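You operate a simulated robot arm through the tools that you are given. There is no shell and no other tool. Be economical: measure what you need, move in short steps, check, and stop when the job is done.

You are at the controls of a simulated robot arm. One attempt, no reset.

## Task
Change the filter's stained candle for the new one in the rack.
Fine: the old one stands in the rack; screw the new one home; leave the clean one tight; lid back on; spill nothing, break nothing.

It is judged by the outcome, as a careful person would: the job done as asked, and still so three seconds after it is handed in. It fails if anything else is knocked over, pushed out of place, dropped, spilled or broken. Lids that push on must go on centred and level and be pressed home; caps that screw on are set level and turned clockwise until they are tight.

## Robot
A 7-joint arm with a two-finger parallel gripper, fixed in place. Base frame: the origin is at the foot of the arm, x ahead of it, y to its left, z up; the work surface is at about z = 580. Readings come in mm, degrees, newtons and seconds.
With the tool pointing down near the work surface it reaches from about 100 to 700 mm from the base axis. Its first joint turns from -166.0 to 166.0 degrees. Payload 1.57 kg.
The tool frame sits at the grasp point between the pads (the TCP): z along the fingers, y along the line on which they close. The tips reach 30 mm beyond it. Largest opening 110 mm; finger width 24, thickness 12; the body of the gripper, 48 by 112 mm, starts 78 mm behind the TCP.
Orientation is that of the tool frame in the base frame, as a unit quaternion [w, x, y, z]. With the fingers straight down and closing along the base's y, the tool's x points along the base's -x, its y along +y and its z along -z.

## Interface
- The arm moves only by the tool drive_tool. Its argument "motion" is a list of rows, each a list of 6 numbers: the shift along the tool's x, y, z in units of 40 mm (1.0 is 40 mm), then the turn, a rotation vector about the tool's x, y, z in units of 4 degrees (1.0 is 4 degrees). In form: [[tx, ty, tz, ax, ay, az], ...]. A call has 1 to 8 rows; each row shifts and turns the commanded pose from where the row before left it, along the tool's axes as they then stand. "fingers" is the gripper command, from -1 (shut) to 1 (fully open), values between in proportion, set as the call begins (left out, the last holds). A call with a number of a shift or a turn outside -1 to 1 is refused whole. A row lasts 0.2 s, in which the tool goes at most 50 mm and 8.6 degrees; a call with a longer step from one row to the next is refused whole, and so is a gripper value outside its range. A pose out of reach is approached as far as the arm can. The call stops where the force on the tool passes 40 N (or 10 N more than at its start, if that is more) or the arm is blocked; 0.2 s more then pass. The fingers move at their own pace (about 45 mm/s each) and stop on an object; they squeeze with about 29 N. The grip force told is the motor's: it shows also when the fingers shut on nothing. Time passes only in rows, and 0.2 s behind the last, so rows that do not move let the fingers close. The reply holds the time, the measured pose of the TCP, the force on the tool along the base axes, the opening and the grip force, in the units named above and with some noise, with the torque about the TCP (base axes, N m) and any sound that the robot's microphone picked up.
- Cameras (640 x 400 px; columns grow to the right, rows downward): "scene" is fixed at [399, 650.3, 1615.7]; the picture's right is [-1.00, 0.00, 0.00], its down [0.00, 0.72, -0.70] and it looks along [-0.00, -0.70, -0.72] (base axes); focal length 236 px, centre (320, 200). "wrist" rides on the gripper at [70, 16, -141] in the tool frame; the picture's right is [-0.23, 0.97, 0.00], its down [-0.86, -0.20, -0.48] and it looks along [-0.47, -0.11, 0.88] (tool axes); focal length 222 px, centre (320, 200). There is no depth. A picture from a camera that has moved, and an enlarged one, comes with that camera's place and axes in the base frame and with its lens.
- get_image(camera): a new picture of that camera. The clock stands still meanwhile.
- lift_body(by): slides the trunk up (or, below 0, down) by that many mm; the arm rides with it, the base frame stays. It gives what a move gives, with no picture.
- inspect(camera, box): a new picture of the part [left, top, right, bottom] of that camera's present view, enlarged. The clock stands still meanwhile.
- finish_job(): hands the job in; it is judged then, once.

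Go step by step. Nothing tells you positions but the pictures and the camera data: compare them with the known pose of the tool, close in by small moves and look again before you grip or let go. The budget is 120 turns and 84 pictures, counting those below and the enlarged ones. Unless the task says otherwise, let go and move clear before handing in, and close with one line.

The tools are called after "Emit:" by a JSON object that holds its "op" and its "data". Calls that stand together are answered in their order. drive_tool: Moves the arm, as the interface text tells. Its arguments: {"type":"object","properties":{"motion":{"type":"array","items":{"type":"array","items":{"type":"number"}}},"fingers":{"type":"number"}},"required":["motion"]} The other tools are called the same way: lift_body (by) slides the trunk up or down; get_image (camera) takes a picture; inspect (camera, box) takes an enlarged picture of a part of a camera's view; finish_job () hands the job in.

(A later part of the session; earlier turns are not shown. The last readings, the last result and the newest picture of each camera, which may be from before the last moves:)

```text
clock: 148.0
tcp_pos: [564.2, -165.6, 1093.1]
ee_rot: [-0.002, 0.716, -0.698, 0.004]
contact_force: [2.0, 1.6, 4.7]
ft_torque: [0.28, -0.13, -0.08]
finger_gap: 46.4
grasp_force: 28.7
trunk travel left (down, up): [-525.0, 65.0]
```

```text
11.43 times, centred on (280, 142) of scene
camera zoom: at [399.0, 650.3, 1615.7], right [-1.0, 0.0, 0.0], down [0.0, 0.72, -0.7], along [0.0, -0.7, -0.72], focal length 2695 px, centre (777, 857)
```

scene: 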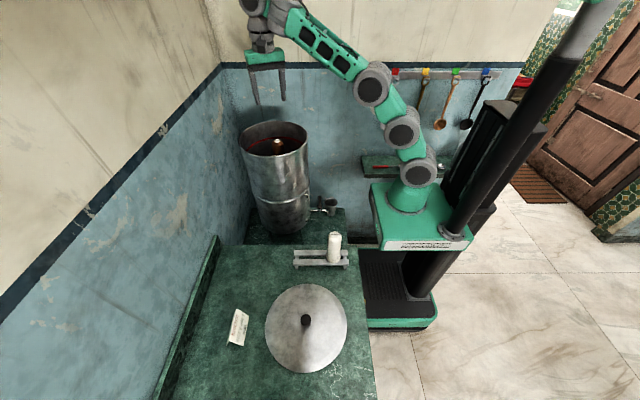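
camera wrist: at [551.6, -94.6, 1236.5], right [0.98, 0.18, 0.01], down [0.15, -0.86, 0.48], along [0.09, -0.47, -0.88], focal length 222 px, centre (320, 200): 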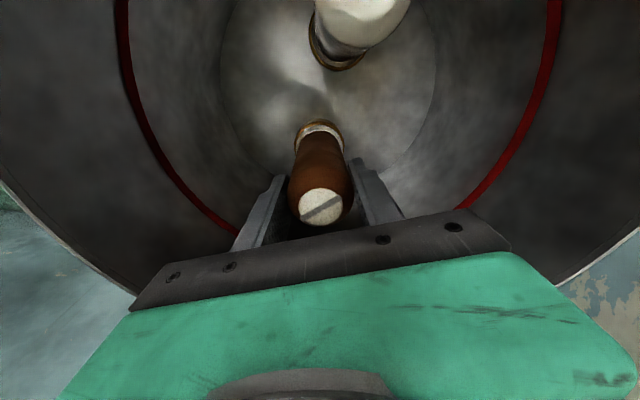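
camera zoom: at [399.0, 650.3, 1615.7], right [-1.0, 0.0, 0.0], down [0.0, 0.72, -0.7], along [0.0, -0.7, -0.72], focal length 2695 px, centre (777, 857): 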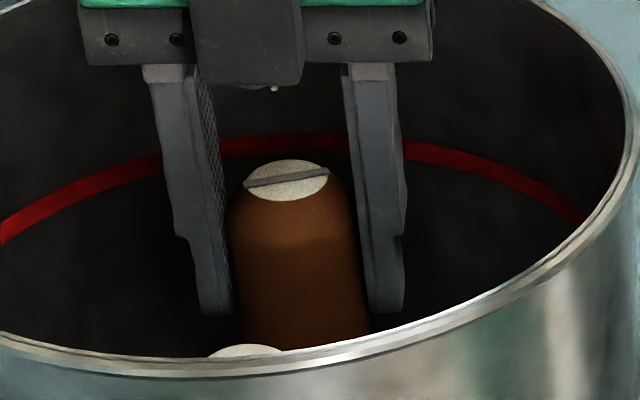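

Near the end of the free range now. I apply a slight upward pull while turning the last bit.

Emit:
{"op": "drive_tool", "data": {"motion": [[0, 0, -0.03, 0, 0, -1], [0, 0, -0.03, 0, 0, -1], [0, 0, 0, 0, 0, -1], [0, 0, 0, 0, 0, -1]]}}

Emit:
{"op": "drive_tool", "data": {"motion": [[0, 0, -0.05, 0, 0, -1], [0, 0, 0, 0, 0, -1]]}}

Emit:
{"op": "drive_tool", "data": {"motion": [[0, 0, -0.05, 0, 0, -1], [0, 0, 0, 0, 0, -1]]}}

Emit:
{"op": "drive_tool", "data": {"motion": [[0, 0, -0.05, 0, 0, -1], [0, 0, 0, 0, 0, -1]]}}

Emit:
{"op": "inspect", "data": {"camera": "scene", "box": [255, 125, 305, 160]}}

Emit:
{"op": "inspect", "data": {"camera": "wrist", "box": [260, 20, 400, 240]}}

```text
clock: 149.0
tcp_pos: [565.5, -166.1, 1096.1]
ee_rot: [0.0, 0.806, -0.591, 0.003]
contact_force: [-2.7, 3.7, -2.7]
ft_torque: [0.52, 0.26, -0.06]
finger_gap: 46.7
grasp_force: 28.8
trunk travel left (down, up): [-525.0, 65.0]
```

```text
clock: 149.6
tcp_pos: [564.3, -165.3, 1099.4]
ee_rot: [0.0, 0.846, -0.533, 0.003]
contact_force: [-1.6, 1.8, -5.3]
ft_torque: [0.09, 0.36, -0.21]
finger_gap: 46.5
grasp_force: 28.8
trunk travel left (down, up): [-525.0, 65.0]
```

```text
clock: 150.2
tcp_pos: [565.1, -165.3, 1100.1]
ee_rot: [-0.001, 0.88, -0.474, 0.004]
contact_force: [-0.7, -2.2, -10.9]
ft_torque: [0.08, 0.01, -0.53]
finger_gap: 46.9
grasp_force: 29.0
trunk travel left (down, up): [-525.0, 65.0]
```

```text
clock: 150.8
tcp_pos: [566.3, -165.9, 1103.2]
ee_rot: [-0.001, 0.912, -0.41, 0.005]
contact_force: [-0.5, -0.6, -7.1]
ft_torque: [0.03, 0.06, -0.42]
finger_gap: 47.6
grasp_force: 28.5
trunk travel left (down, up): [-525.0, 65.0]
```

```text
11.43 times, centred on (280, 142) of scene
camera zoom: at [399.0, 650.3, 1615.7], right [-1.0, 0.0, 0.0], down [0.0, 0.72, -0.7], along [0.0, -0.7, -0.72], focal length 2695 px, centre (777, 857)
```

zoom: 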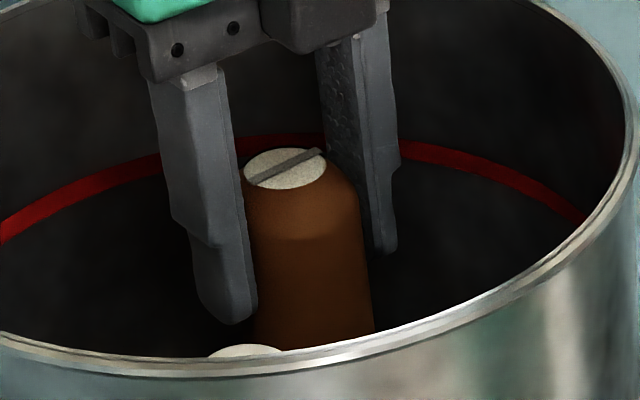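

```text
1.82 times, centred on (330, 130) of wrist
camera zoom: at [598.9, -228.6, 1245.2], right [-0.88, -0.48, -0.01], down [-0.42, 0.77, 0.47], along [-0.22, 0.42, -0.88], focal length 404 px, centre (302, 327)
```

zoom: 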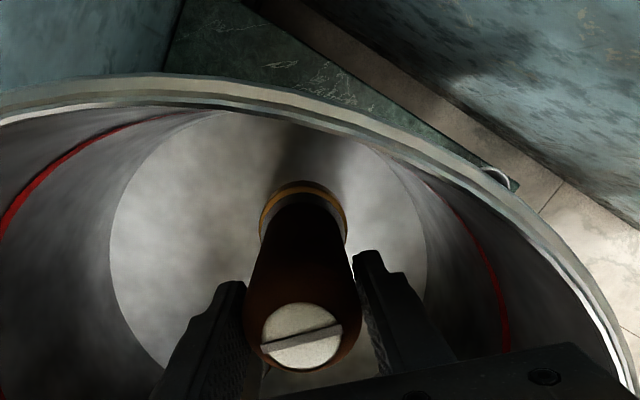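

The candle has risen about 6 mm: it's off the thread and coming out. I lift it slowly straight up.

Emit:
{"op": "drive_tool", "data": {"motion": [[0, 0, -0.05, 0, 0, 0], [0, 0, -0.08, 0, 0, 0], [0, 0, -0.1, 0, 0, 0], [0, 0, -0.1, 0, 0, 0], [0, 0, -0.05, 0, 0, 0], [0, 0, 0, 0, 0, 0]]}}

Emit:
{"op": "inspect", "data": {"camera": "scene", "box": [225, 95, 325, 165]}}

```text
clock: 152.2
tcp_pos: [565.3, -164.5, 1120.3]
ee_rot: [0.0, 0.911, -0.413, 0.006]
contact_force: [-0.6, 1.7, -1.5]
ft_torque: [0.26, 0.16, 0.02]
finger_gap: 47.1
grasp_force: 29.4
trunk travel left (down, up): [-525.0, 65.0]
```

```text
5.71 times, centred on (275, 130) of scene
camera zoom: at [399.0, 650.3, 1615.7], right [-1.0, 0.0, 0.0], down [0.0, 0.72, -0.7], along [0.0, -0.7, -0.72], focal length 1347 px, centre (577, 600)
```

zoom: 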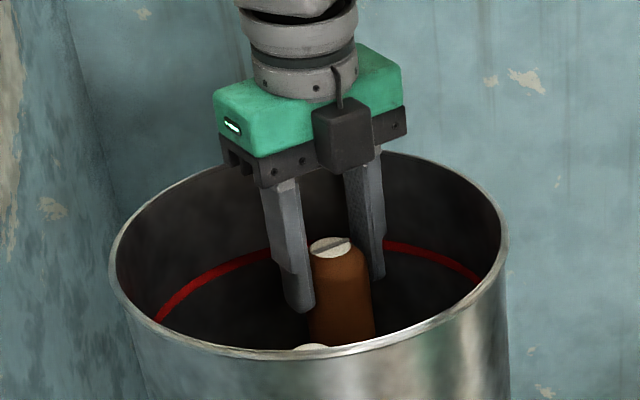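

Emit:
{"op": "drive_tool", "data": {"motion": [[0, 0, -0.05, 0, 0, 0], [0, 0, -0.1, 0, 0, 0], [0, 0, -0.15, 0, 0, 0], [0, 0, -0.2, 0, 0, 0], [0, 0, -0.2, 0, 0, 0], [0, 0, -0.15, 0, 0, 0], [0, 0, -0.1, 0, 0, 0], [0, 0, -0.05, 0, 0, 0]]}}

Emit:
{"op": "inspect", "data": {"camera": "scene", "box": [225, 95, 325, 165]}}

Emit:
{"op": "get_image", "data": {"camera": "wrist"}}

```text
clock: 154.0
tcp_pos: [564.5, -165.1, 1157.5]
ee_rot: [-0.001, 0.911, -0.412, 0.004]
contact_force: [1.2, -0.2, -1.8]
ft_torque: [-0.02, 0.0, 0.02]
finger_gap: 46.8
grasp_force: 29.1
trunk travel left (down, up): [-525.0, 65.0]
```

```text
5.71 times, centred on (275, 130) of scene
camera zoom: at [399.0, 650.3, 1615.7], right [-1.0, 0.0, 0.0], down [0.0, 0.72, -0.7], along [0.0, -0.7, -0.72], focal length 1347 px, centre (577, 600)
```

zoom: 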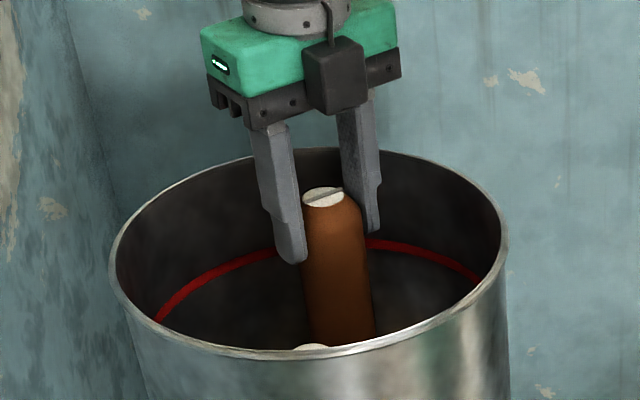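

```text
27 pictures are left
camera wrist: at [598.0, -227.7, 1300.1], right [-0.88, -0.47, -0.01], down [-0.42, 0.77, 0.47], along [-0.22, 0.42, -0.88], focal length 222 px, centre (320, 200)
```

wrist: 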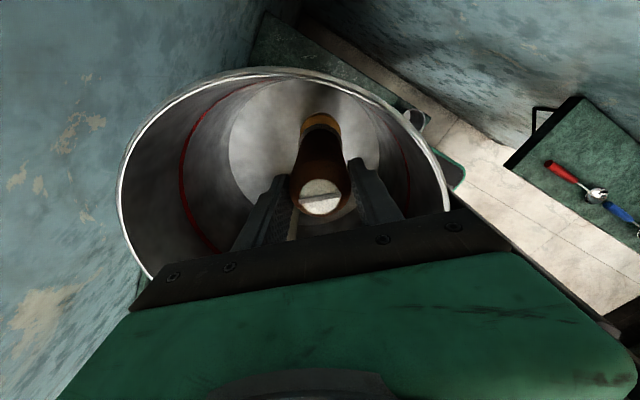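

The stained candle is out and hanging in the grip. I raise the arm further, then the trunk, to clear the rim.

Emit:
{"op": "drive_tool", "data": {"motion": [[0, 0, -0.1, 0, 0, 0], [0, 0, -0.2, 0, 0, 0], [0, 0, -0.3, 0, 0, 0], [0, 0, -0.35, 0, 0, 0], [0, 0, -0.35, 0, 0, 0], [0, 0, -0.35, 0, 0, 0], [0, 0, -0.35, 0, 0, 0], [0, 0, -0.35, 0, 0, 0]]}}

Emit:
{"op": "drive_tool", "data": {"motion": [[0, 0, -0.35, 0, 0, 0], [0, 0, -0.35, 0, 0, 0], [0, 0, -0.25, 0, 0, 0], [0, 0, -0.15, 0, 0, 0], [0, 0, -0.05, 0, 0, 0]]}}

Emit:
{"op": "lift_body", "data": {"by": 60}}

Emit:
{"op": "get_image", "data": {"camera": "scene"}}

```text
clock: 155.8
tcp_pos: [565.0, -166.8, 1251.1]
ee_rot: [-0.001, 0.911, -0.412, 0.004]
contact_force: [0.1, -0.3, -2.8]
ft_torque: [0.0, 0.02, -0.04]
finger_gap: 47.0
grasp_force: 28.8
trunk travel left (down, up): [-525.0, 65.0]
```

```text
clock: 157.0
tcp_pos: [563.7, -164.3, 1298.3]
ee_rot: [-0.001, 0.912, -0.411, 0.004]
contact_force: [0.1, -1.5, -1.7]
ft_torque: [-0.03, 0.02, 0.0]
finger_gap: 46.7
grasp_force: 28.6
trunk travel left (down, up): [-525.0, 65.0]
```

```text
clock: 158.0
tcp_pos: [563.4, -165.8, 1357.9]
ee_rot: [0.0, 0.912, -0.411, 0.005]
contact_force: [-0.4, 0.6, -1.8]
ft_torque: [0.02, 0.03, 0.01]
finger_gap: 46.8
grasp_force: 28.4
trunk travel left (down, up): [-585.0, 5.0]
```

```text
26 pictures are left
```

scene: 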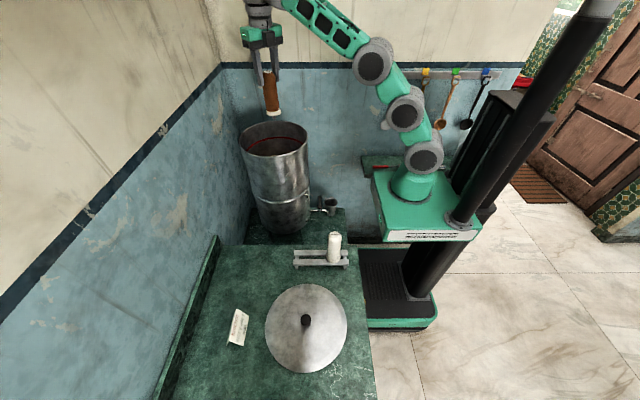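

Clear of the rim. I'll zoom on the candle's bottom end and on the rack to see how it must sit.

Emit:
{"op": "inspect", "data": {"camera": "scene", "box": [245, 55, 305, 125]}}

Emit:
{"op": "inspect", "data": {"camera": "scene", "box": [285, 225, 355, 275]}}

```text
5.71 times, centred on (275, 90) of scene
camera zoom: at [399.0, 650.3, 1615.7], right [-1.0, 0.0, 0.0], down [0.0, 0.72, -0.7], along [0.0, -0.7, -0.72], focal length 1347 px, centre (577, 829)
```

zoom: 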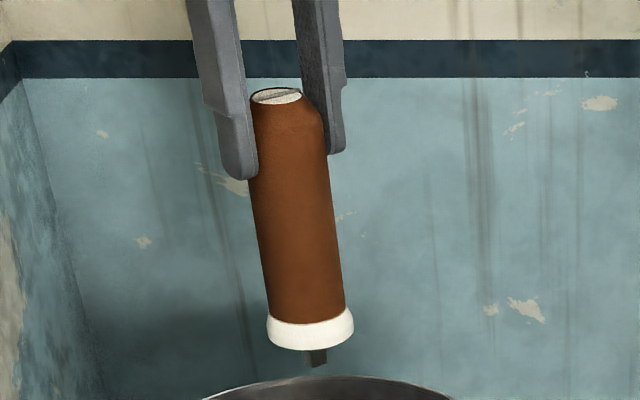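

```text
8.00 times, centred on (320, 250) of scene
camera zoom: at [399.0, 650.3, 1615.7], right [-1.0, 0.0, 0.0], down [0.0, 0.72, -0.7], along [0.0, -0.7, -0.72], focal length 1886 px, centre (320, -200)
```

zoom: 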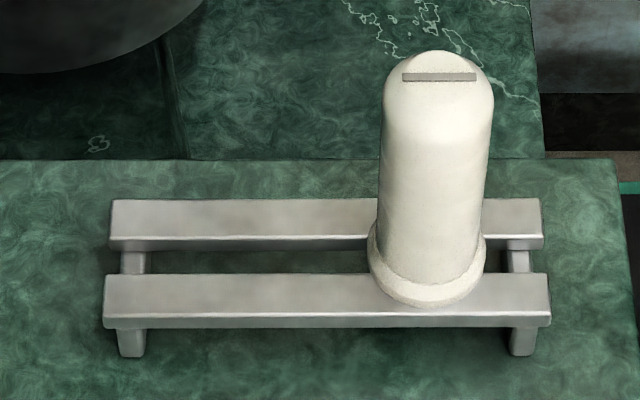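

The base ring with its short stem is clear; the rack's rails (top ≈ z 855, y 170–190 and 210–230) leave a slot at y≈200 for the stem. I rotate the tool back to θ=0 so that it closes along y.

Emit:
{"op": "drive_tool", "data": {"motion": [[0, 0, 0, 0, 0, 0.5], [0, 0, 0, 0, 0, 1], [0, 0, 0, 0, 0, 1], [0, 0, 0, 0, 0, 1], [0, 0, 0, 0, 0, 1], [0, 0, 0, 0, 0, 1], [0, 0, 0, 0, 0, 1], [0, 0, 0, 0, 0, 1]]}}

Emit:
{"op": "drive_tool", "data": {"motion": [[0, 0, 0, 0, 0, 1], [0, 0, 0, 0, 0, 1], [0, 0, 0, 0, 0, 1], [0, 0, 0, 0, 0, 1], [0, 0, 0, 0, 0, 1], [0, 0, 0, 0, 0, 1], [0, 0, 0, 0, 0, 1], [0, 0, 0, 0, 0, 1]]}}

Emit:
{"op": "drive_tool", "data": {"motion": [[0, 0, 0, 0, 0, 1], [0, 0, 0, 0, 0, 1], [0, 0, 0, 0, 0, 1], [0, 0, 0, 0, 0, 1], [0, 0, 0, 0, 0, 1], [0, 0, 0, 0, 0, 1], [0, 0, 0, 0, 0, 1], [0, 0, 0, 0, 0, 1]]}}

Emit:
{"op": "drive_tool", "data": {"motion": [[0, 0, 0, 0, 0, 1], [0, 0, 0, 0, 0, 1], [0, 0, 0, 0, 0, 1], [0, 0, 0, 0, 0, 1], [0, 0, 0, 0, 0, 1], [0, 0, 0, 0, 0, 1], [0, 0, 0, 0, 0, 1], [0, 0, 0, 0, 0, 1]]}}

Emit:
{"op": "drive_tool", "data": {"motion": [[0, 0, 0, 0, 0, 0.8], [0, 0, 0, 0, 0, 0.5], [0, 0, 0, 0, 0, 0]]}}

```text
clock: 159.8
tcp_pos: [562.9, -166.8, 1357.2]
ee_rot: [-0.001, 0.774, -0.633, 0.004]
contact_force: [-1.0, 0.5, -1.4]
ft_torque: [0.04, 0.07, -0.02]
finger_gap: 46.7
grasp_force: 29.1
trunk travel left (down, up): [-585.0, 5.0]
```

```text
clock: 161.6
tcp_pos: [564.4, -165.1, 1358.4]
ee_rot: [0.003, -0.569, 0.822, -0.003]
contact_force: [-0.6, 0.2, -2.0]
ft_torque: [-0.02, 0.02, 0.0]
finger_gap: 47.1
grasp_force: 29.5
trunk travel left (down, up): [-585.0, 5.0]
```

```text
clock: 163.4
tcp_pos: [561.7, -166.6, 1359.3]
ee_rot: [0.004, -0.32, 0.947, -0.002]
contact_force: [0.4, -0.2, -2.9]
ft_torque: [0.01, 0.0, 0.03]
finger_gap: 46.9
grasp_force: 28.9
trunk travel left (down, up): [-585.0, 5.0]
```

```text
clock: 165.2
tcp_pos: [562.8, -166.5, 1357.4]
ee_rot: [0.005, -0.047, 0.999, -0.001]
contact_force: [5.0, -11.6, -14.5]
ft_torque: [1.51, -0.2, 0.89]
finger_gap: 46.8
grasp_force: 29.0
trunk travel left (down, up): [-585.0, 5.0]
```

```text
clock: 165.6
tcp_pos: [563.9, -165.5, 1357.2]
ee_rot: [0.006, -0.032, 0.999, -0.002]
contact_force: [3.1, 1.6, -6.3]
ft_torque: [-0.33, 0.22, -0.26]
finger_gap: 46.7
grasp_force: 28.7
trunk travel left (down, up): [-585.0, 5.0]
stopped in row 1: the force on the tool passed its limit at 43 N (the readings are from after the stop); the commanded pose is now the measured one
```

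There's a slight contact in this wrist pose (also seen earlier near here), so I stop turning and move away in +y slowly.

Emit:
{"op": "drive_tool", "data": {"motion": [[0.05, 0.15, 0, 0, 0, 0], [0.1, 0.3, 0, 0, 0, 0], [0.12, 0.4, 0, 0, 0, 0], [0.12, 0.4, 0, 0, 0, 0], [0.12, 0.4, 0, 0, 0, 0], [0.12, 0.4, 0, 0, 0, 0], [0.12, 0.4, 0, 0, 0, 0], [0.12, 0.4, 0, 0, 0, 0]]}}

Emit:
{"op": "drive_tool", "data": {"motion": [[0.13, 0.4, 0, 0, 0, 0], [0.13, 0.4, 0, 0, 0, 0], [0.13, 0.4, 0, 0, 0, 0], [0.13, 0.4, 0, 0, 0, 0], [0.13, 0.4, 0, 0, 0, 0], [0.13, 0.4, 0, 0, 0, 0], [0.13, 0.4, 0, 0, 0, 0], [0.13, 0.4, 0, 0, 0, 0]]}}

Emit:
{"op": "drive_tool", "data": {"motion": [[0.13, 0.4, 0, 0, 0, 0], [0.13, 0.4, 0, 0, 0, 0], [0.13, 0.4, 0, 0, 0, 0], [0.13, 0.4, 0, 0, 0, 0], [0.13, 0.4, 0, 0, 0, 0], [0.1, 0.4, 0, 0, 0, 0], [0.05, 0.3, 0, 0, 0, 0], [0, 0.1, 0, 0, 0, 0]]}}

Emit:
{"op": "get_image", "data": {"camera": "wrist"}}

```text
clock: 167.4
tcp_pos: [521.6, -53.7, 1356.8]
ee_rot: [0.006, -0.033, 0.999, -0.002]
contact_force: [-0.5, 0.9, -1.8]
ft_torque: [0.01, -0.02, 0.0]
finger_gap: 46.7
grasp_force: 29.2
trunk travel left (down, up): [-585.0, 5.0]
```

```text
clock: 169.2
tcp_pos: [472.5, 69.7, 1356.1]
ee_rot: [0.005, -0.032, 0.999, -0.002]
contact_force: [0.1, 0.7, -2.2]
ft_torque: [-0.01, -0.02, -0.02]
finger_gap: 46.8
grasp_force: 28.7
trunk travel left (down, up): [-585.0, 5.0]
```

```text
clock: 171.0
tcp_pos: [434.6, 180.0, 1355.5]
ee_rot: [0.005, -0.032, 0.999, -0.002]
contact_force: [0.1, 0.1, -1.3]
ft_torque: [0.03, 0.03, 0.0]
finger_gap: 46.8
grasp_force: 29.2
trunk travel left (down, up): [-585.0, 5.0]
```

```text
23 pictures are left
camera wrist: at [361.5, 192.4, 1495.6], right [0.16, 0.99, 0.0], down [0.86, -0.14, 0.49], along [0.48, -0.08, -0.87], focal length 222 px, centre (320, 200)
```

wrist: 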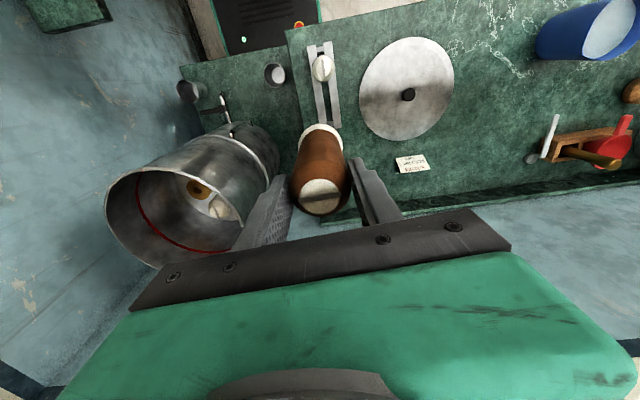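

Emit:
{"op": "drive_tool", "data": {"motion": [[-0.06, 0.1, 0, 0, 0.07, 0.3], [-0.1, 0.2, 0, 0, 0.07, 0.6], [-0.1, 0.2, 0, 0, 0, 0], [0, 0, 0, 0, 0, 0]]}}

Emit:
{"op": "lift_body", "data": {"by": -320}}

Emit:
{"op": "inspect", "data": {"camera": "scene", "box": [240, 160, 400, 280]}}

Emit:
{"op": "get_image", "data": {"camera": "wrist"}}

```text
clock: 172.0
tcp_pos: [443.3, 199.8, 1354.8]
ee_rot: [0.001, 0.0, 1.0, -0.002]
contact_force: [0.8, -0.3, -2.2]
ft_torque: [0.02, -0.02, 0.02]
finger_gap: 46.9
grasp_force: 29.0
trunk travel left (down, up): [-585.0, 5.0]
```

```text
clock: 175.2
tcp_pos: [443.2, 200.7, 1034.2]
ee_rot: [0.001, 0.0, 1.0, -0.002]
contact_force: [0.4, 0.1, -2.6]
ft_torque: [0.01, 0.0, 0.0]
finger_gap: 46.8
grasp_force: 29.2
trunk travel left (down, up): [-265.0, 325.0]
```

```text
3.33 times, centred on (320, 220) of scene
camera zoom: at [399.0, 650.3, 1615.7], right [-1.0, 0.0, 0.0], down [0.0, 0.72, -0.7], along [0.0, -0.7, -0.72], focal length 786 px, centre (320, 133)
```

zoom: 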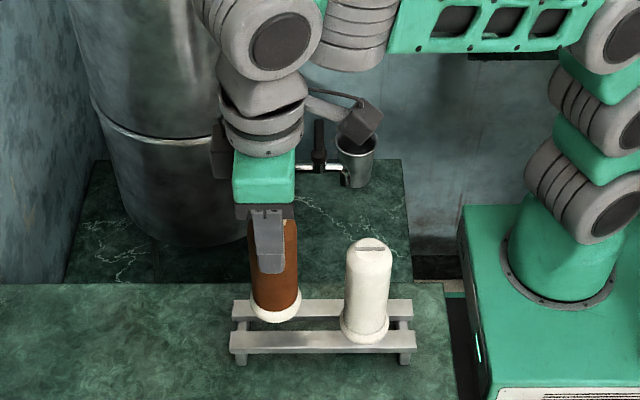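

```text
21 pictures are left
camera wrist: at [373.7, 216.8, 1175.9], right [0.23, 0.97, 0.0], down [0.85, -0.2, 0.48], along [0.47, -0.11, -0.88], focal length 222 px, centre (320, 200)
```

wrist: 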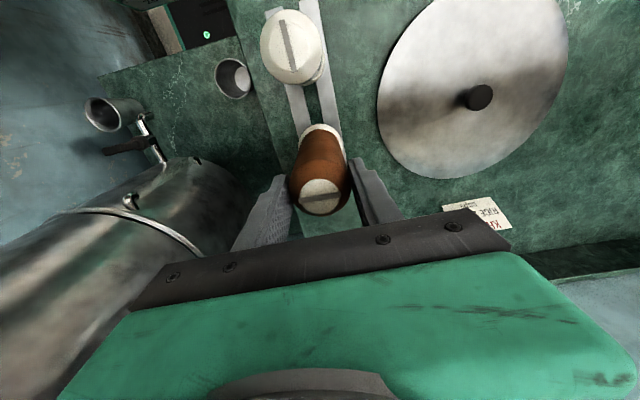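

Aligned: candle axis at y≈200, over the slot between the rails and well away from the new candle. Lowering gently until it rests.

Emit:
{"op": "drive_tool", "data": {"motion": [[0, 0, 0.1, 0, 0, 0], [0, 0, 0.2, 0, 0, 0], [0, 0, 0.2, 0, 0, 0], [0, 0, 0.2, 0, 0, 0], [0, 0, 0.1, 0, 0, 0], [0, 0, 0, 0, 0, 0]]}}

Emit:
{"op": "drive_tool", "data": {"motion": [[0, 0, 0.06, 0, 0, 0], [0, 0, 0.06, 0, 0, 0], [0, 0, 0, 0, 0, 0]]}}

Emit:
{"op": "drive_tool", "data": {"motion": [[0, 0, 0.05, 0, 0, 0], [0, 0, 0.05, 0, 0, 0], [0, 0, 0, 0, 0, 0]]}}

Emit:
{"op": "inspect", "data": {"camera": "scene", "box": [285, 215, 355, 275]}}

```text
clock: 176.6
tcp_pos: [444.1, 201.7, 1004.0]
ee_rot: [0.0, 0.0, 1.0, -0.002]
contact_force: [-0.7, 0.0, -2.2]
ft_torque: [0.0, -0.03, -0.01]
finger_gap: 46.7
grasp_force: 29.6
trunk travel left (down, up): [-265.0, 325.0]
```

```text
clock: 177.4
tcp_pos: [441.0, 200.8, 996.7]
ee_rot: [0.001, 0.0, 1.0, -0.003]
contact_force: [0.4, -0.2, -2.3]
ft_torque: [-0.01, 0.0, -0.01]
finger_gap: 47.1
grasp_force: 28.7
trunk travel left (down, up): [-265.0, 325.0]
```

```text
clock: 178.2
tcp_pos: [443.6, 199.6, 993.0]
ee_rot: [0.001, 0.0, 1.0, -0.003]
contact_force: [0.1, 0.7, -2.5]
ft_torque: [-0.05, -0.01, 0.0]
finger_gap: 47.0
grasp_force: 29.2
trunk travel left (down, up): [-265.0, 325.0]
```

```text
6.67 times, centred on (320, 245) of scene
camera zoom: at [399.0, 650.3, 1615.7], right [-1.0, 0.0, 0.0], down [0.0, 0.72, -0.7], along [0.0, -0.7, -0.72], focal length 1572 px, centre (320, -100)
```

zoom: 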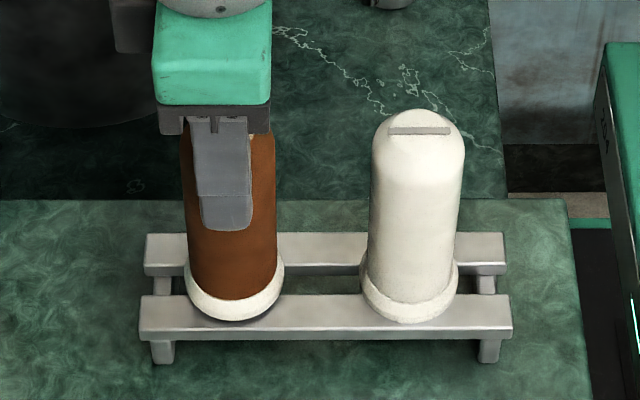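

Just above the rails. A few more millimetres.

Emit:
{"op": "drive_tool", "data": {"motion": [[0, 0, 0.04, 0, 0, 0], [0, 0, 0.03, 0, 0, 0], [0, 0, 0, 0, 0, 0]]}}

Emit:
{"op": "drive_tool", "data": {"motion": [[0, 0, 0.03, 0, 0, 0], [0, 0, 0, 0, 0, 0]]}}

Emit:
{"op": "drive_tool", "data": {"motion": [[0, 0, 0.03, 0, 0, 0], [0, 0, 0, 0, 0, 0]]}}

```text
clock: 179.0
tcp_pos: [443.8, 200.4, 988.8]
ee_rot: [0.001, 0.0, 1.0, -0.004]
contact_force: [0.5, 0.4, -2.0]
ft_torque: [0.0, 0.02, 0.0]
finger_gap: 46.9
grasp_force: 29.6
trunk travel left (down, up): [-265.0, 325.0]
```

```text
clock: 179.6
tcp_pos: [443.0, 199.9, 989.6]
ee_rot: [0.002, 0.0, 1.0, -0.002]
contact_force: [1.3, 1.3, 2.7]
ft_torque: [0.14, -0.05, -0.03]
finger_gap: 46.7
grasp_force: 29.2
trunk travel left (down, up): [-265.0, 325.0]
```

```text
clock: 180.2
tcp_pos: [442.4, 200.0, 989.5]
ee_rot: [0.003, -0.002, 1.0, -0.002]
contact_force: [3.7, 2.5, 12.6]
ft_torque: [0.3, -0.14, 0.0]
finger_gap: 46.8
grasp_force: 29.2
trunk travel left (down, up): [-265.0, 325.0]
```

It's resting on the rails. I ease off, open and rise.

Emit:
{"op": "drive_tool", "data": {"motion": [[0, 0, -0.03, 0, 0, 0], [0, 0, 0, 0, 0, 0]]}}

Emit:
{"op": "drive_tool", "data": {"motion": [[0, 0, 0, 0, 0, 0], [0, 0, 0, 0, 0, 0], [0, 0, 0, 0, 0, 0]], "fingers": 0.4}}

Emit:
{"op": "drive_tool", "data": {"motion": [[0, 0, -0.1, 0, 0, 0], [0, 0, -0.3, 0, 0, 0], [0, 0, -0.5, 0, 0, 0], [0, 0, -0.6, 0, 0, 0], [0, 0, -0.5, 0, 0, 0], [0, 0, -0.3, 0, 0, 0]]}}

Emit:
{"op": "get_image", "data": {"camera": "wrist"}}

```text
clock: 180.8
tcp_pos: [442.1, 199.9, 987.8]
ee_rot: [0.0, 0.0, 1.0, -0.003]
contact_force: [2.4, -0.4, 5.6]
ft_torque: [-0.05, -0.2, -0.01]
finger_gap: 46.8
grasp_force: 29.2
trunk travel left (down, up): [-265.0, 325.0]
```

```text
clock: 181.6
tcp_pos: [441.9, 201.1, 989.4]
ee_rot: [0.001, -0.001, 1.0, -0.003]
contact_force: [1.4, 0.0, 0.1]
ft_torque: [0.0, -0.02, 0.0]
finger_gap: 77.0
grasp_force: 0.1
trunk travel left (down, up): [-265.0, 325.0]
```

```text
clock: 183.0
tcp_pos: [443.1, 200.5, 1078.7]
ee_rot: [0.001, -0.001, 1.0, -0.002]
contact_force: [0.1, -1.5, -0.9]
ft_torque: [0.03, 0.02, 0.03]
finger_gap: 77.0
grasp_force: 0.0
trunk travel left (down, up): [-265.0, 325.0]
```

```text
19 pictures are left
camera wrist: at [373.4, 216.8, 1220.7], right [0.23, 0.97, 0.0], down [0.85, -0.2, 0.48], along [0.47, -0.11, -0.88], focal length 222 px, centre (320, 200)
```

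wrist: 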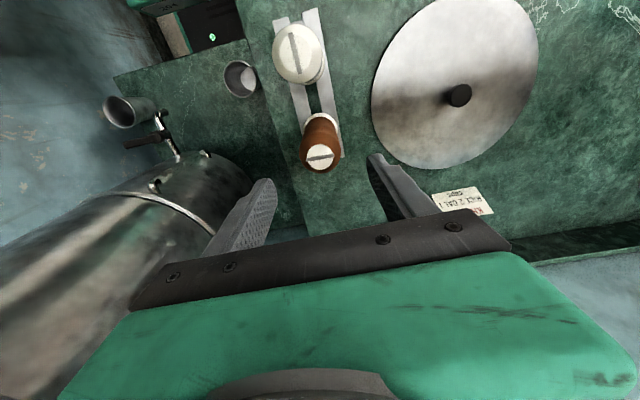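

The old candle stands upright in the rack. Next I move over the new one at about (352, 202) and descend.

Emit:
{"op": "drive_tool", "data": {"motion": [[0.2, 0, 0, 0, 0, 0], [0.45, 0.02, 0, 0, 0, 0], [0.55, 0.02, 0, 0, 0, 0], [0.55, 0, 0, 0, 0, 0], [0.35, 0, 0, 0, 0, 0], [0.16, 0, 0, 0, 0, 0], [0, 0, 0, 0, 0, 0]]}}

Emit:
{"op": "drive_tool", "data": {"motion": [[0, 0, 0.2, 0, 0, 0], [0, 0, 0.4, 0, 0, 0], [0, 0, 0.4, 0, 0, 0], [0, 0, 0.2, 0, 0, 0], [0, 0, 0, 0, 0, 0]]}}

Emit:
{"op": "get_image", "data": {"camera": "wrist"}}

```text
clock: 184.6
tcp_pos: [353.2, 202.6, 1082.4]
ee_rot: [0.001, 0.0, 1.0, -0.003]
contact_force: [0.4, -0.1, 0.3]
ft_torque: [-0.04, 0.01, 0.01]
finger_gap: 77.1
grasp_force: 0.0
trunk travel left (down, up): [-265.0, 325.0]
```

```text
clock: 185.8
tcp_pos: [352.8, 201.5, 1032.5]
ee_rot: [0.001, -0.001, 1.0, -0.003]
contact_force: [1.3, -1.1, -0.5]
ft_torque: [-0.01, -0.02, 0.01]
finger_gap: 77.1
grasp_force: 0.3
trunk travel left (down, up): [-265.0, 325.0]
```

```text
18 pictures are left
camera wrist: at [284.2, 218.3, 1173.2], right [0.23, 0.97, 0.0], down [0.85, -0.2, 0.48], along [0.47, -0.11, -0.88], focal length 222 px, centre (320, 200)
```

wrist: 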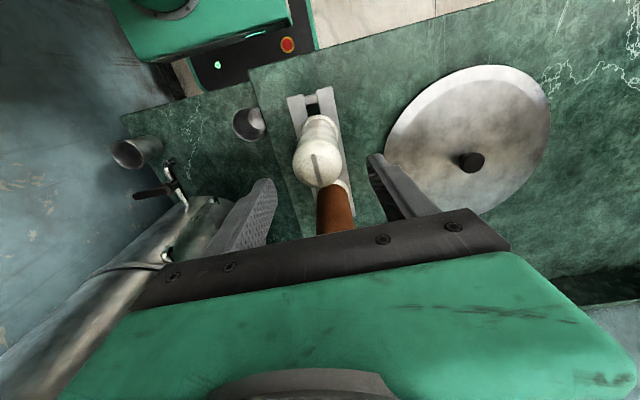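

Emit:
{"op": "drive_tool", "data": {"motion": [[0.07, -0.03, 0.2, 0, 0, 0], [0, 0, 0.4, 0, 0, 0], [0, 0, 0.4, 0, 0, 0], [0, 0, 0.4, 0, 0, 0], [0, 0, 0.2, 0, 0, 0], [0, 0, 0, 0, 0, 0]]}}

Emit:
{"op": "get_image", "data": {"camera": "wrist"}}

```text
clock: 187.2
tcp_pos: [346.0, 199.3, 968.7]
ee_rot: [0.001, -0.001, 1.0, -0.002]
contact_force: [-0.4, -0.1, -0.3]
ft_torque: [0.02, 0.0, 0.0]
finger_gap: 77.1
grasp_force: 0.0
trunk travel left (down, up): [-265.0, 325.0]
```

```text
17 pictures are left
camera wrist: at [278.0, 215.9, 1110.4], right [0.23, 0.97, 0.0], down [0.85, -0.2, 0.48], along [0.47, -0.11, -0.88], focal length 222 px, centre (320, 200)
```

wrist: 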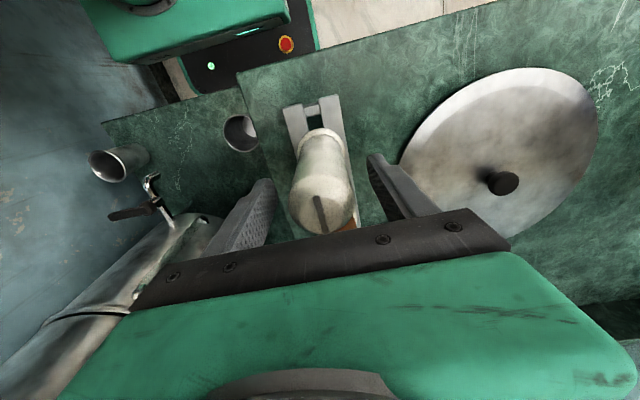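

Well aligned. Closing on the new candle and lifting a bit to test.

Emit:
{"op": "drive_tool", "data": {"motion": [[-0.05, 0, 0, 0, 0, 0], [0, 0, 0, 0, 0, 0], [0, 0, 0, 0, 0, 0], [0, 0, 0, 0, 0, 0], [0, 0, 0, 0, 0, 0]], "fingers": -1}}

Emit:
{"op": "drive_tool", "data": {"motion": [[0, 0, -0.05, 0, 0, 0], [0, 0, -0.1, 0, 0, 0], [0, 0, -0.2, 0, 0, 0], [0, 0, -0.3, 0, 0, 0], [0, 0, -0.4, 0, 0, 0], [0, 0, -0.4, 0, 0, 0], [0, 0, -0.3, 0, 0, 0], [0, 0, -0.1, 0, 0, 0]]}}

Emit:
{"op": "inspect", "data": {"camera": "scene", "box": [280, 180, 370, 270]}}

```text
clock: 188.4
tcp_pos: [350.5, 199.8, 968.9]
ee_rot: [0.001, -0.001, 1.0, -0.003]
contact_force: [0.3, 0.9, 0.6]
ft_torque: [0.01, -0.06, 0.0]
finger_gap: 48.0
grasp_force: 29.2
trunk travel left (down, up): [-265.0, 325.0]
```

```text
clock: 190.2
tcp_pos: [351.0, 201.6, 1043.6]
ee_rot: [0.001, -0.001, 1.0, -0.002]
contact_force: [0.0, 0.7, -2.7]
ft_torque: [0.01, 0.01, -0.02]
finger_gap: 48.1
grasp_force: 28.4
trunk travel left (down, up): [-265.0, 325.0]
```

```text
4.44 times, centred on (325, 225) of scene
camera zoom: at [399.0, 650.3, 1615.7], right [-1.0, 0.0, 0.0], down [0.0, 0.72, -0.7], along [0.0, -0.7, -0.72], focal length 1048 px, centre (298, 89)
```

zoom: 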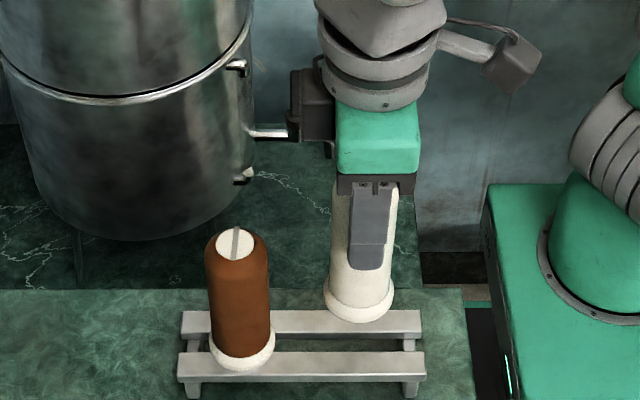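

The new candle is held well. Raising the trunk, then pre-turning counterclockwise to leave a long clockwise stroke.

Emit:
{"op": "lift_body", "data": {"by": 322}}

Emit:
{"op": "drive_tool", "data": {"motion": [[0, 0, 0, 0, 0, -0.5], [0, 0, 0, 0, 0, -1], [0, 0, 0, 0, 0, -1], [0, 0, 0, 0, 0, -1], [0, 0, 0, 0, 0, -1], [0, 0, 0, 0, 0, -1], [0, 0, 0, 0, 0, -1], [0, 0, 0, 0, 0, -1]]}}

Emit:
{"op": "drive_tool", "data": {"motion": [[0, 0, 0, 0, 0, -1], [0, 0, 0, 0, 0, -1], [0, 0, 0, 0, 0, -1], [0, 0, 0, 0, 0, -1], [0, 0, 0, 0, 0, -1], [0, 0, 0, 0, 0, -1], [0, 0, 0, 0, 0, -1], [0, 0, 0, 0, 0, -1]]}}

Emit:
{"op": "drive_tool", "data": {"motion": [[0, 0, 0, 0, 0, -1], [0, 0, 0, 0, 0, -1], [0, 0, 0, 0, 0, -1], [0, 0, 0, 0, 0, -1], [0, 0, 0, 0, 0, -1], [0, 0, 0, 0, 0, -1], [0, 0, 0, 0, 0, -1], [0, 0, 0, 0, 0, -1]]}}

Emit:
{"op": "drive_tool", "data": {"motion": [[0, 0, 0, 0, 0, -1], [0, 0, 0, 0, 0, -1], [0, 0, 0, 0, 0, -1], [0, 0, 0, 0, 0, -1], [0, 0, 0, 0, 0, -1], [0, 0, 0, 0, 0, -1], [0, 0, 0, 0, 0, -1], [0, 0, 0, 0, 0, -0.5]]}}

```text
clock: 193.3
tcp_pos: [352.0, 202.2, 1365.7]
ee_rot: [0.001, 0.0, 1.0, -0.002]
contact_force: [0.2, 0.0, -2.7]
ft_torque: [0.02, -0.02, 0.01]
finger_gap: 48.0
grasp_force: 28.8
trunk travel left (down, up): [-587.0, 3.0]
```

```text
clock: 195.1
tcp_pos: [351.9, 202.8, 1365.5]
ee_rot: [-0.001, -0.259, 0.966, -0.003]
contact_force: [0.0, 0.2, -1.5]
ft_torque: [-0.02, -0.02, -0.02]
finger_gap: 48.1
grasp_force: 29.2
trunk travel left (down, up): [-587.0, 3.0]
```

```text
clock: 196.9
tcp_pos: [352.4, 201.8, 1366.5]
ee_rot: [-0.001, -0.516, 0.857, -0.002]
contact_force: [0.0, -0.7, -2.0]
ft_torque: [0.01, 0.01, 0.02]
finger_gap: 48.0
grasp_force: 28.7
trunk travel left (down, up): [-587.0, 3.0]
```

```text
clock: 198.7
tcp_pos: [352.3, 200.9, 1365.7]
ee_rot: [0.001, 0.732, -0.681, 0.002]
contact_force: [0.3, -0.4, -2.2]
ft_torque: [-0.01, -0.01, 0.0]
finger_gap: 48.1
grasp_force: 28.9
trunk travel left (down, up): [-587.0, 3.0]
```

```text
clock: 200.5
tcp_pos: [351.0, 201.8, 1364.9]
ee_rot: [0.002, 0.884, -0.468, 0.002]
contact_force: [0.2, 0.5, -2.2]
ft_torque: [-0.01, -0.01, -0.03]
finger_gap: 48.2
grasp_force: 29.3
trunk travel left (down, up): [-587.0, 3.0]
```

Emit:
{"op": "drive_tool", "data": {"motion": [[0.1, 0.007, 0, 0, 0, 0], [0.2, 0.014, 0, 0, 0, 0], [0.42, 0.03, 0, 0, 0, 0], [0.42, 0.03, 0, 0, 0, 0], [0.42, 0.03, 0, 0, 0, 0], [0.42, 0.03, 0, 0, 0, 0], [0.42, 0.03, 0, 0, 0, 0], [0.42, 0.03, 0, 0, 0, 0]]}}

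Emit:
{"op": "drive_tool", "data": {"motion": [[0.42, 0.03, 0, 0, 0, 0], [0.42, 0.03, 0, 0, 0, 0], [0.42, 0.03, 0, 0, 0, 0], [0.42, 0.03, 0, 0, 0, 0], [0.42, 0.03, 0, 0, 0, 0], [0.42, 0.03, 0, 0, 0, 0], [0.42, 0.03, 0, 0, 0, 0], [0.42, 0.03, 0, 0, 0, 0]]}}

Emit:
{"op": "drive_tool", "data": {"motion": [[0.42, 0.03, 0, 0, 0, 0], [0.42, 0.03, 0, 0, 0, 0], [0.42, 0.03, 0, 0, 0, 0], [0.42, 0.03, 0, 0, 0, 0], [0.42, 0.03, 0, 0, 0, 0], [0.42, 0.03, 0, 0, 0, 0], [0.42, 0.03, 0, 0, 0, 0], [0.42, 0.03, 0, 0, 0, 0]]}}

Emit:
{"op": "drive_tool", "data": {"motion": [[0.4, 0.02, 0, 0, 0, 0], [0.3, 0.02, 0, 0, 0, 0], [0.2, 0, 0, 0, 0, 0], [0.1, 0, 0, 0, 0, 0], [0, 0, 0, 0, 0, 0]]}}

```text
clock: 202.3
tcp_pos: [409.6, 104.8, 1365.8]
ee_rot: [0.002, 0.883, -0.469, 0.002]
contact_force: [-0.2, 0.2, -2.5]
ft_torque: [0.01, 0.01, 0.03]
finger_gap: 48.3
grasp_force: 28.9
trunk travel left (down, up): [-587.0, 3.0]
```

```text
clock: 204.1
tcp_pos: [477.1, -14.2, 1368.7]
ee_rot: [0.002, 0.883, -0.47, 0.002]
contact_force: [-0.1, -0.6, -2.8]
ft_torque: [0.0, 0.03, -0.03]
finger_gap: 48.0
grasp_force: 29.0
trunk travel left (down, up): [-587.0, 3.0]
```

```text
clock: 205.9
tcp_pos: [543.4, -128.4, 1366.6]
ee_rot: [0.001, 0.883, -0.47, 0.001]
contact_force: [0.0, 0.5, -1.8]
ft_torque: [0.02, 0.03, 0.02]
finger_gap: 48.1
grasp_force: 29.3
trunk travel left (down, up): [-587.0, 3.0]
```

```text
clock: 207.1
tcp_pos: [562.8, -163.5, 1367.8]
ee_rot: [0.001, 0.883, -0.469, 0.002]
contact_force: [0.3, 1.2, -2.2]
ft_torque: [0.0, -0.01, -0.02]
finger_gap: 48.2
grasp_force: 29.1
trunk travel left (down, up): [-587.0, 3.0]
```

Above the drum now. Looking for the empty socket.

Emit:
{"op": "inspect", "data": {"camera": "wrist", "box": [220, 60, 420, 230]}}

```text
2.35 times, centred on (320, 145) of wrist
camera zoom: at [588.6, -230.9, 1509.3], right [-0.93, -0.36, 0.0], down [-0.31, 0.82, 0.47], along [-0.17, 0.44, -0.88], focal length 523 px, centre (320, 329)
```

zoom: 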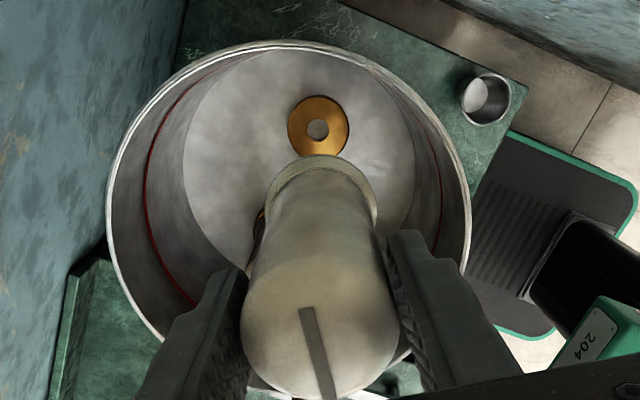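

The brass socket's hole is at about (564, -166), right under the tool. Lowering in stages.

Emit:
{"op": "lift_body", "data": {"by": -62}}

Emit:
{"op": "drive_tool", "data": {"motion": [[0.05, -0.02, 0.2, 0, 0, 0], [0, 0, 0.4, 0, 0, 0], [0, 0, 0.6, 0, 0, 0], [0, 0, 0.6, 0, 0, 0], [0, 0, 0.6, 0, 0, 0], [0, 0, 0.6, 0, 0, 0], [0, 0, 0.6, 0, 0, 0], [0, 0, 0.5, 0, 0, 0]]}}

Emit:
{"op": "drive_tool", "data": {"motion": [[0, 0, 0.2, 0, 0, 0], [0, 0, 0.1, 0, 0, 0], [0, 0, 0, 0, 0, 0]]}}

Emit:
{"op": "inspect", "data": {"camera": "wrist", "box": [220, 60, 420, 230]}}

```text
clock: 208.2
tcp_pos: [561.9, -163.5, 1306.2]
ee_rot: [0.001, 0.883, -0.47, 0.002]
contact_force: [-0.1, -0.6, -1.5]
ft_torque: [0.02, 0.03, 0.0]
finger_gap: 47.9
grasp_force: 29.0
trunk travel left (down, up): [-525.0, 65.0]
```

```text
clock: 210.0
tcp_pos: [564.0, -166.3, 1140.6]
ee_rot: [0.001, 0.883, -0.469, 0.004]
contact_force: [-0.2, -0.3, -2.6]
ft_torque: [0.05, 0.01, 0.01]
finger_gap: 47.9
grasp_force: 28.7
trunk travel left (down, up): [-525.0, 65.0]
```

```text
clock: 210.8
tcp_pos: [565.0, -166.0, 1129.1]
ee_rot: [0.002, 0.883, -0.469, 0.002]
contact_force: [-0.8, 0.0, -2.0]
ft_torque: [-0.02, 0.0, -0.01]
finger_gap: 48.3
grasp_force: 29.4
trunk travel left (down, up): [-525.0, 65.0]
```

```text
2.35 times, centred on (320, 145) of wrist
camera zoom: at [591.5, -233.1, 1270.5], right [-0.93, -0.36, 0.0], down [-0.31, 0.82, 0.47], along [-0.17, 0.44, -0.88], focal length 523 px, centre (320, 329)
```

zoom: 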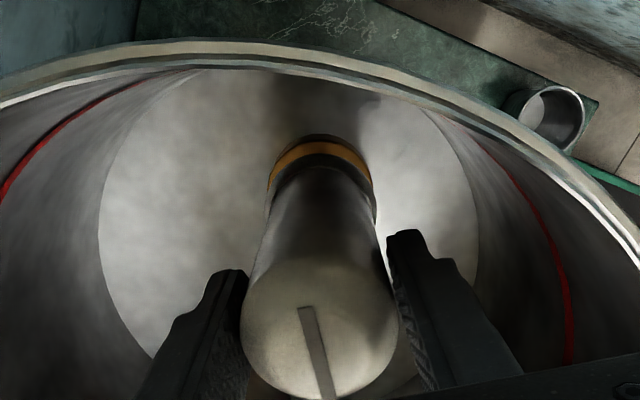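

Centred over the brass seat. Lowering in small steps, watching force.

Emit:
{"op": "drive_tool", "data": {"motion": [[0, 0, 0.1, 0, 0, 0], [0, 0, 0.1, 0, 0, 0], [0, 0, 0.1, 0, 0, 0], [0, 0, 0, 0, 0, 0]]}}

Emit:
{"op": "drive_tool", "data": {"motion": [[0, 0, 0.08, 0, 0, 0], [0, 0, 0.08, 0, 0, 0], [0, 0, 0.08, 0, 0, 0], [0, 0, 0, 0, 0, 0]]}}

Emit:
{"op": "drive_tool", "data": {"motion": [[0, 0, 0.06, 0, 0, 0], [0, 0, 0.06, 0, 0, 0], [0, 0, 0, 0, 0, 0]]}}

Emit:
{"op": "drive_tool", "data": {"motion": [[0, 0, 0.05, 0, 0, 0], [0, 0, 0.05, 0, 0, 0], [0, 0, 0, 0, 0, 0]]}}

```text
clock: 211.8
tcp_pos: [565.7, -165.9, 1118.2]
ee_rot: [0.002, 0.883, -0.469, 0.002]
contact_force: [-0.6, 0.4, -2.6]
ft_torque: [-0.01, 0.0, 0.02]
finger_gap: 47.9
grasp_force: 28.8
trunk travel left (down, up): [-525.0, 65.0]
```

```text
clock: 212.8
tcp_pos: [565.6, -164.6, 1112.1]
ee_rot: [0.001, 0.883, -0.47, 0.007]
contact_force: [-0.7, 1.8, 21.5]
ft_torque: [0.03, -0.04, -0.02]
finger_gap: 48.3
grasp_force: 29.7
trunk travel left (down, up): [-525.0, 65.0]
```

```text
clock: 213.6
tcp_pos: [564.3, -167.0, 1105.9]
ee_rot: [0.001, 0.883, -0.469, 0.003]
contact_force: [0.9, 1.8, 20.4]
ft_torque: [0.03, -0.13, 0.02]
finger_gap: 48.3
grasp_force: 29.3
trunk travel left (down, up): [-525.0, 65.0]
```

```text
clock: 214.4
tcp_pos: [564.4, -166.9, 1100.1]
ee_rot: [0.001, 0.883, -0.47, 0.002]
contact_force: [0.6, 1.7, 20.8]
ft_torque: [0.08, -0.02, 0.01]
finger_gap: 49.0
grasp_force: 29.1
trunk travel left (down, up): [-525.0, 65.0]
```

The force rose to 20 N at the height where the stem tip meets the seat, and the fingers then slid down. I stop pushing and look.

Emit:
{"op": "inspect", "data": {"camera": "wrist", "box": [250, 70, 390, 230]}}

Emit:
{"op": "inspect", "data": {"camera": "scene", "box": [225, 95, 325, 165]}}

```text
2.50 times, centred on (320, 150) of wrist
camera zoom: at [590.0, -233.2, 1242.4], right [-0.93, -0.36, 0.0], down [-0.32, 0.82, 0.47], along [-0.17, 0.44, -0.88], focal length 555 px, centre (320, 325)
```

zoom: 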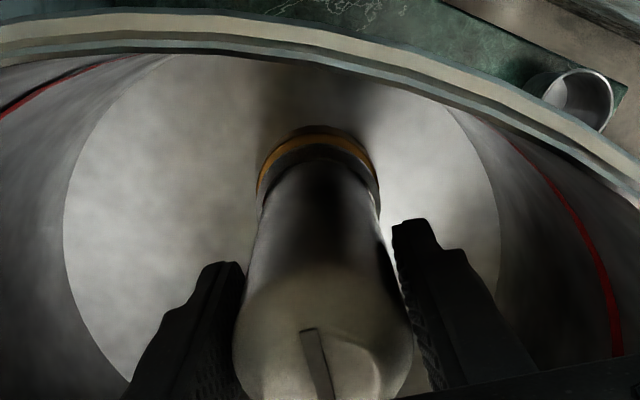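

```text
5.71 times, centred on (275, 130) of scene
camera zoom: at [399.0, 650.3, 1615.7], right [-1.0, 0.0, 0.0], down [0.0, 0.72, -0.7], along [0.0, -0.7, -0.72], focal length 1347 px, centre (577, 600)
```

zoom: 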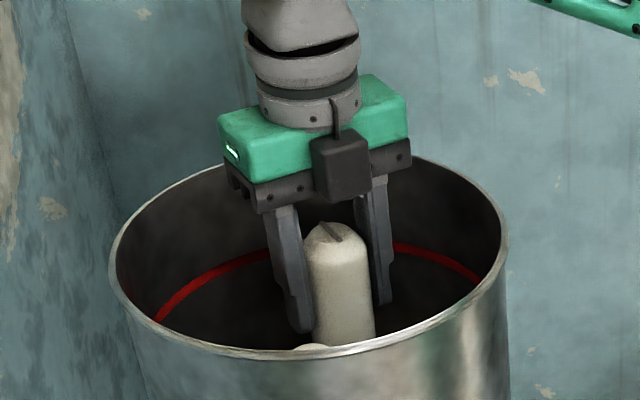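

The stem tip is resting on the socket's edge: the candle stands about 20 mm high. I relax the push to a light one and search sideways by a millimetre or two.

Emit:
{"op": "drive_tool", "data": {"motion": [[0, 0, -0.03, 0, 0, 0], [-0.03, 0, 0, 0, 0, 0], [0, 0, 0, 0, 0, 0]]}}

Emit:
{"op": "drive_tool", "data": {"motion": [[-0.03, 0, 0, 0, 0, 0], [0, 0, 0, 0, 0, 0]]}}

Emit:
{"op": "drive_tool", "data": {"motion": [[-0.03, 0, 0, 0, 0, 0], [0, 0, 0, 0, 0, 0]]}}

```text
clock: 215.2
tcp_pos: [564.1, -166.0, 1099.8]
ee_rot: [0.002, 0.883, -0.47, 0.002]
contact_force: [0.3, -4.1, 10.1]
ft_torque: [-0.59, 0.0, 0.03]
finger_gap: 49.1
grasp_force: 28.8
trunk travel left (down, up): [-525.0, 65.0]
```

```text
clock: 215.8
tcp_pos: [563.7, -164.1, 1099.9]
ee_rot: [0.001, 0.883, -0.469, 0.001]
contact_force: [0.4, -3.0, 7.9]
ft_torque: [-0.49, -0.08, -0.01]
finger_gap: 48.7
grasp_force: 29.3
trunk travel left (down, up): [-525.0, 65.0]
```

```text
clock: 216.4
tcp_pos: [563.7, -163.5, 1097.2]
ee_rot: [0.002, 0.883, -0.47, 0.001]
contact_force: [3.9, -4.8, -5.9]
ft_torque: [-0.54, -0.55, -0.04]
finger_gap: 49.0
grasp_force: 28.6
trunk travel left (down, up): [-525.0, 65.0]
```

The force let go: the stem seems to have found the hole. Pressing down gently.

Emit:
{"op": "drive_tool", "data": {"motion": [[0, 0, 0.05, 0, 0, 0], [0, 0, 0.05, 0, 0, 0], [0, 0, 0, 0, 0, 0]]}}

Emit:
{"op": "drive_tool", "data": {"motion": [[0, 0, 0.05, 0, 0, 0], [0, 0, 0.05, 0, 0, 0], [0, 0, 0, 0, 0, 0]]}}

Emit:
{"op": "inspect", "data": {"camera": "scene", "box": [225, 95, 325, 165]}}

```text
clock: 217.2
tcp_pos: [562.4, -162.3, 1096.7]
ee_rot: [0.002, 0.884, -0.468, 0.002]
contact_force: [1.1, 0.0, -1.7]
ft_torque: [0.06, -0.17, 0.0]
finger_gap: 49.2
grasp_force: 29.1
trunk travel left (down, up): [-525.0, 65.0]
```

```text
clock: 218.0
tcp_pos: [563.2, -162.5, 1093.4]
ee_rot: [0.002, 0.883, -0.47, 0.003]
contact_force: [0.5, -0.2, -2.2]
ft_torque: [-0.04, -0.11, 0.03]
finger_gap: 48.8
grasp_force: 28.7
trunk travel left (down, up): [-525.0, 65.0]
```

```text
5.71 times, centred on (275, 130) of scene
camera zoom: at [399.0, 650.3, 1615.7], right [-1.0, 0.0, 0.0], down [0.0, 0.72, -0.7], along [0.0, -0.7, -0.72], focal length 1347 px, centre (577, 600)
```

zoom: 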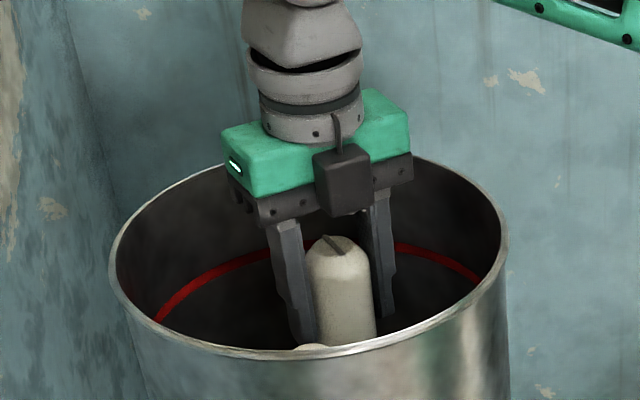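

It's in and sliding down freely (10 mm to go). Continuing to the thread.

Emit:
{"op": "drive_tool", "data": {"motion": [[0, 0, 0.06, 0, 0, 0], [0, 0, 0.06, 0, 0, 0], [0, 0, 0, 0, 0, 0]]}}

Emit:
{"op": "drive_tool", "data": {"motion": [[0, 0, 0.05, 0, 0, 0], [0, 0, 0.05, 0, 0, 0], [0, 0, 0, 0, 0, 0]]}}

Emit:
{"op": "drive_tool", "data": {"motion": [[0, 0, 0.04, 0, 0, 0], [0, 0, 0.04, 0, 0, 0], [0, 0, 0, 0, 0, 0]]}}

```text
clock: 218.8
tcp_pos: [563.0, -162.5, 1087.9]
ee_rot: [0.001, 0.883, -0.469, 0.002]
contact_force: [3.6, -1.5, -1.9]
ft_torque: [-0.13, -0.31, -0.04]
finger_gap: 48.8
grasp_force: 28.9
trunk travel left (down, up): [-525.0, 65.0]
```

```text
clock: 219.6
tcp_pos: [563.9, -163.3, 1083.6]
ee_rot: [0.001, 0.883, -0.469, 0.003]
contact_force: [2.8, 0.0, -0.5]
ft_torque: [-0.04, -0.3, 0.0]
finger_gap: 48.9
grasp_force: 29.4
trunk travel left (down, up): [-525.0, 65.0]
```

```text
clock: 220.4
tcp_pos: [563.6, -163.3, 1080.1]
ee_rot: [0.002, 0.883, -0.47, 0.003]
contact_force: [1.4, -1.3, -0.4]
ft_torque: [-0.19, -0.15, 0.0]
finger_gap: 48.9
grasp_force: 28.9
trunk travel left (down, up): [-525.0, 65.0]
```

Emit:
{"op": "drive_tool", "data": {"motion": [[0, 0, 0.04, 0, 0, 0], [0, 0, 0.03, 0, 0, 0], [0, 0, 0, 0, 0, 0]]}}

Emit:
{"op": "drive_tool", "data": {"motion": [[0, 0, 0.03, 0, 0, 0], [0, 0, 0, 0, 0, 0]]}}

```text
clock: 221.2
tcp_pos: [563.3, -163.1, 1079.7]
ee_rot: [0.001, 0.883, -0.469, 0.004]
contact_force: [4.1, -0.7, 13.1]
ft_torque: [0.1, -0.09, -0.01]
finger_gap: 49.1
grasp_force: 28.7
trunk travel left (down, up): [-525.0, 65.0]
```

```text
clock: 221.8
tcp_pos: [562.3, -162.6, 1078.7]
ee_rot: [0.001, 0.883, -0.47, 0.005]
contact_force: [6.0, -1.8, 20.0]
ft_torque: [-0.02, -0.24, 0.01]
finger_gap: 49.0
grasp_force: 29.2
trunk travel left (down, up): [-525.0, 65.0]
```

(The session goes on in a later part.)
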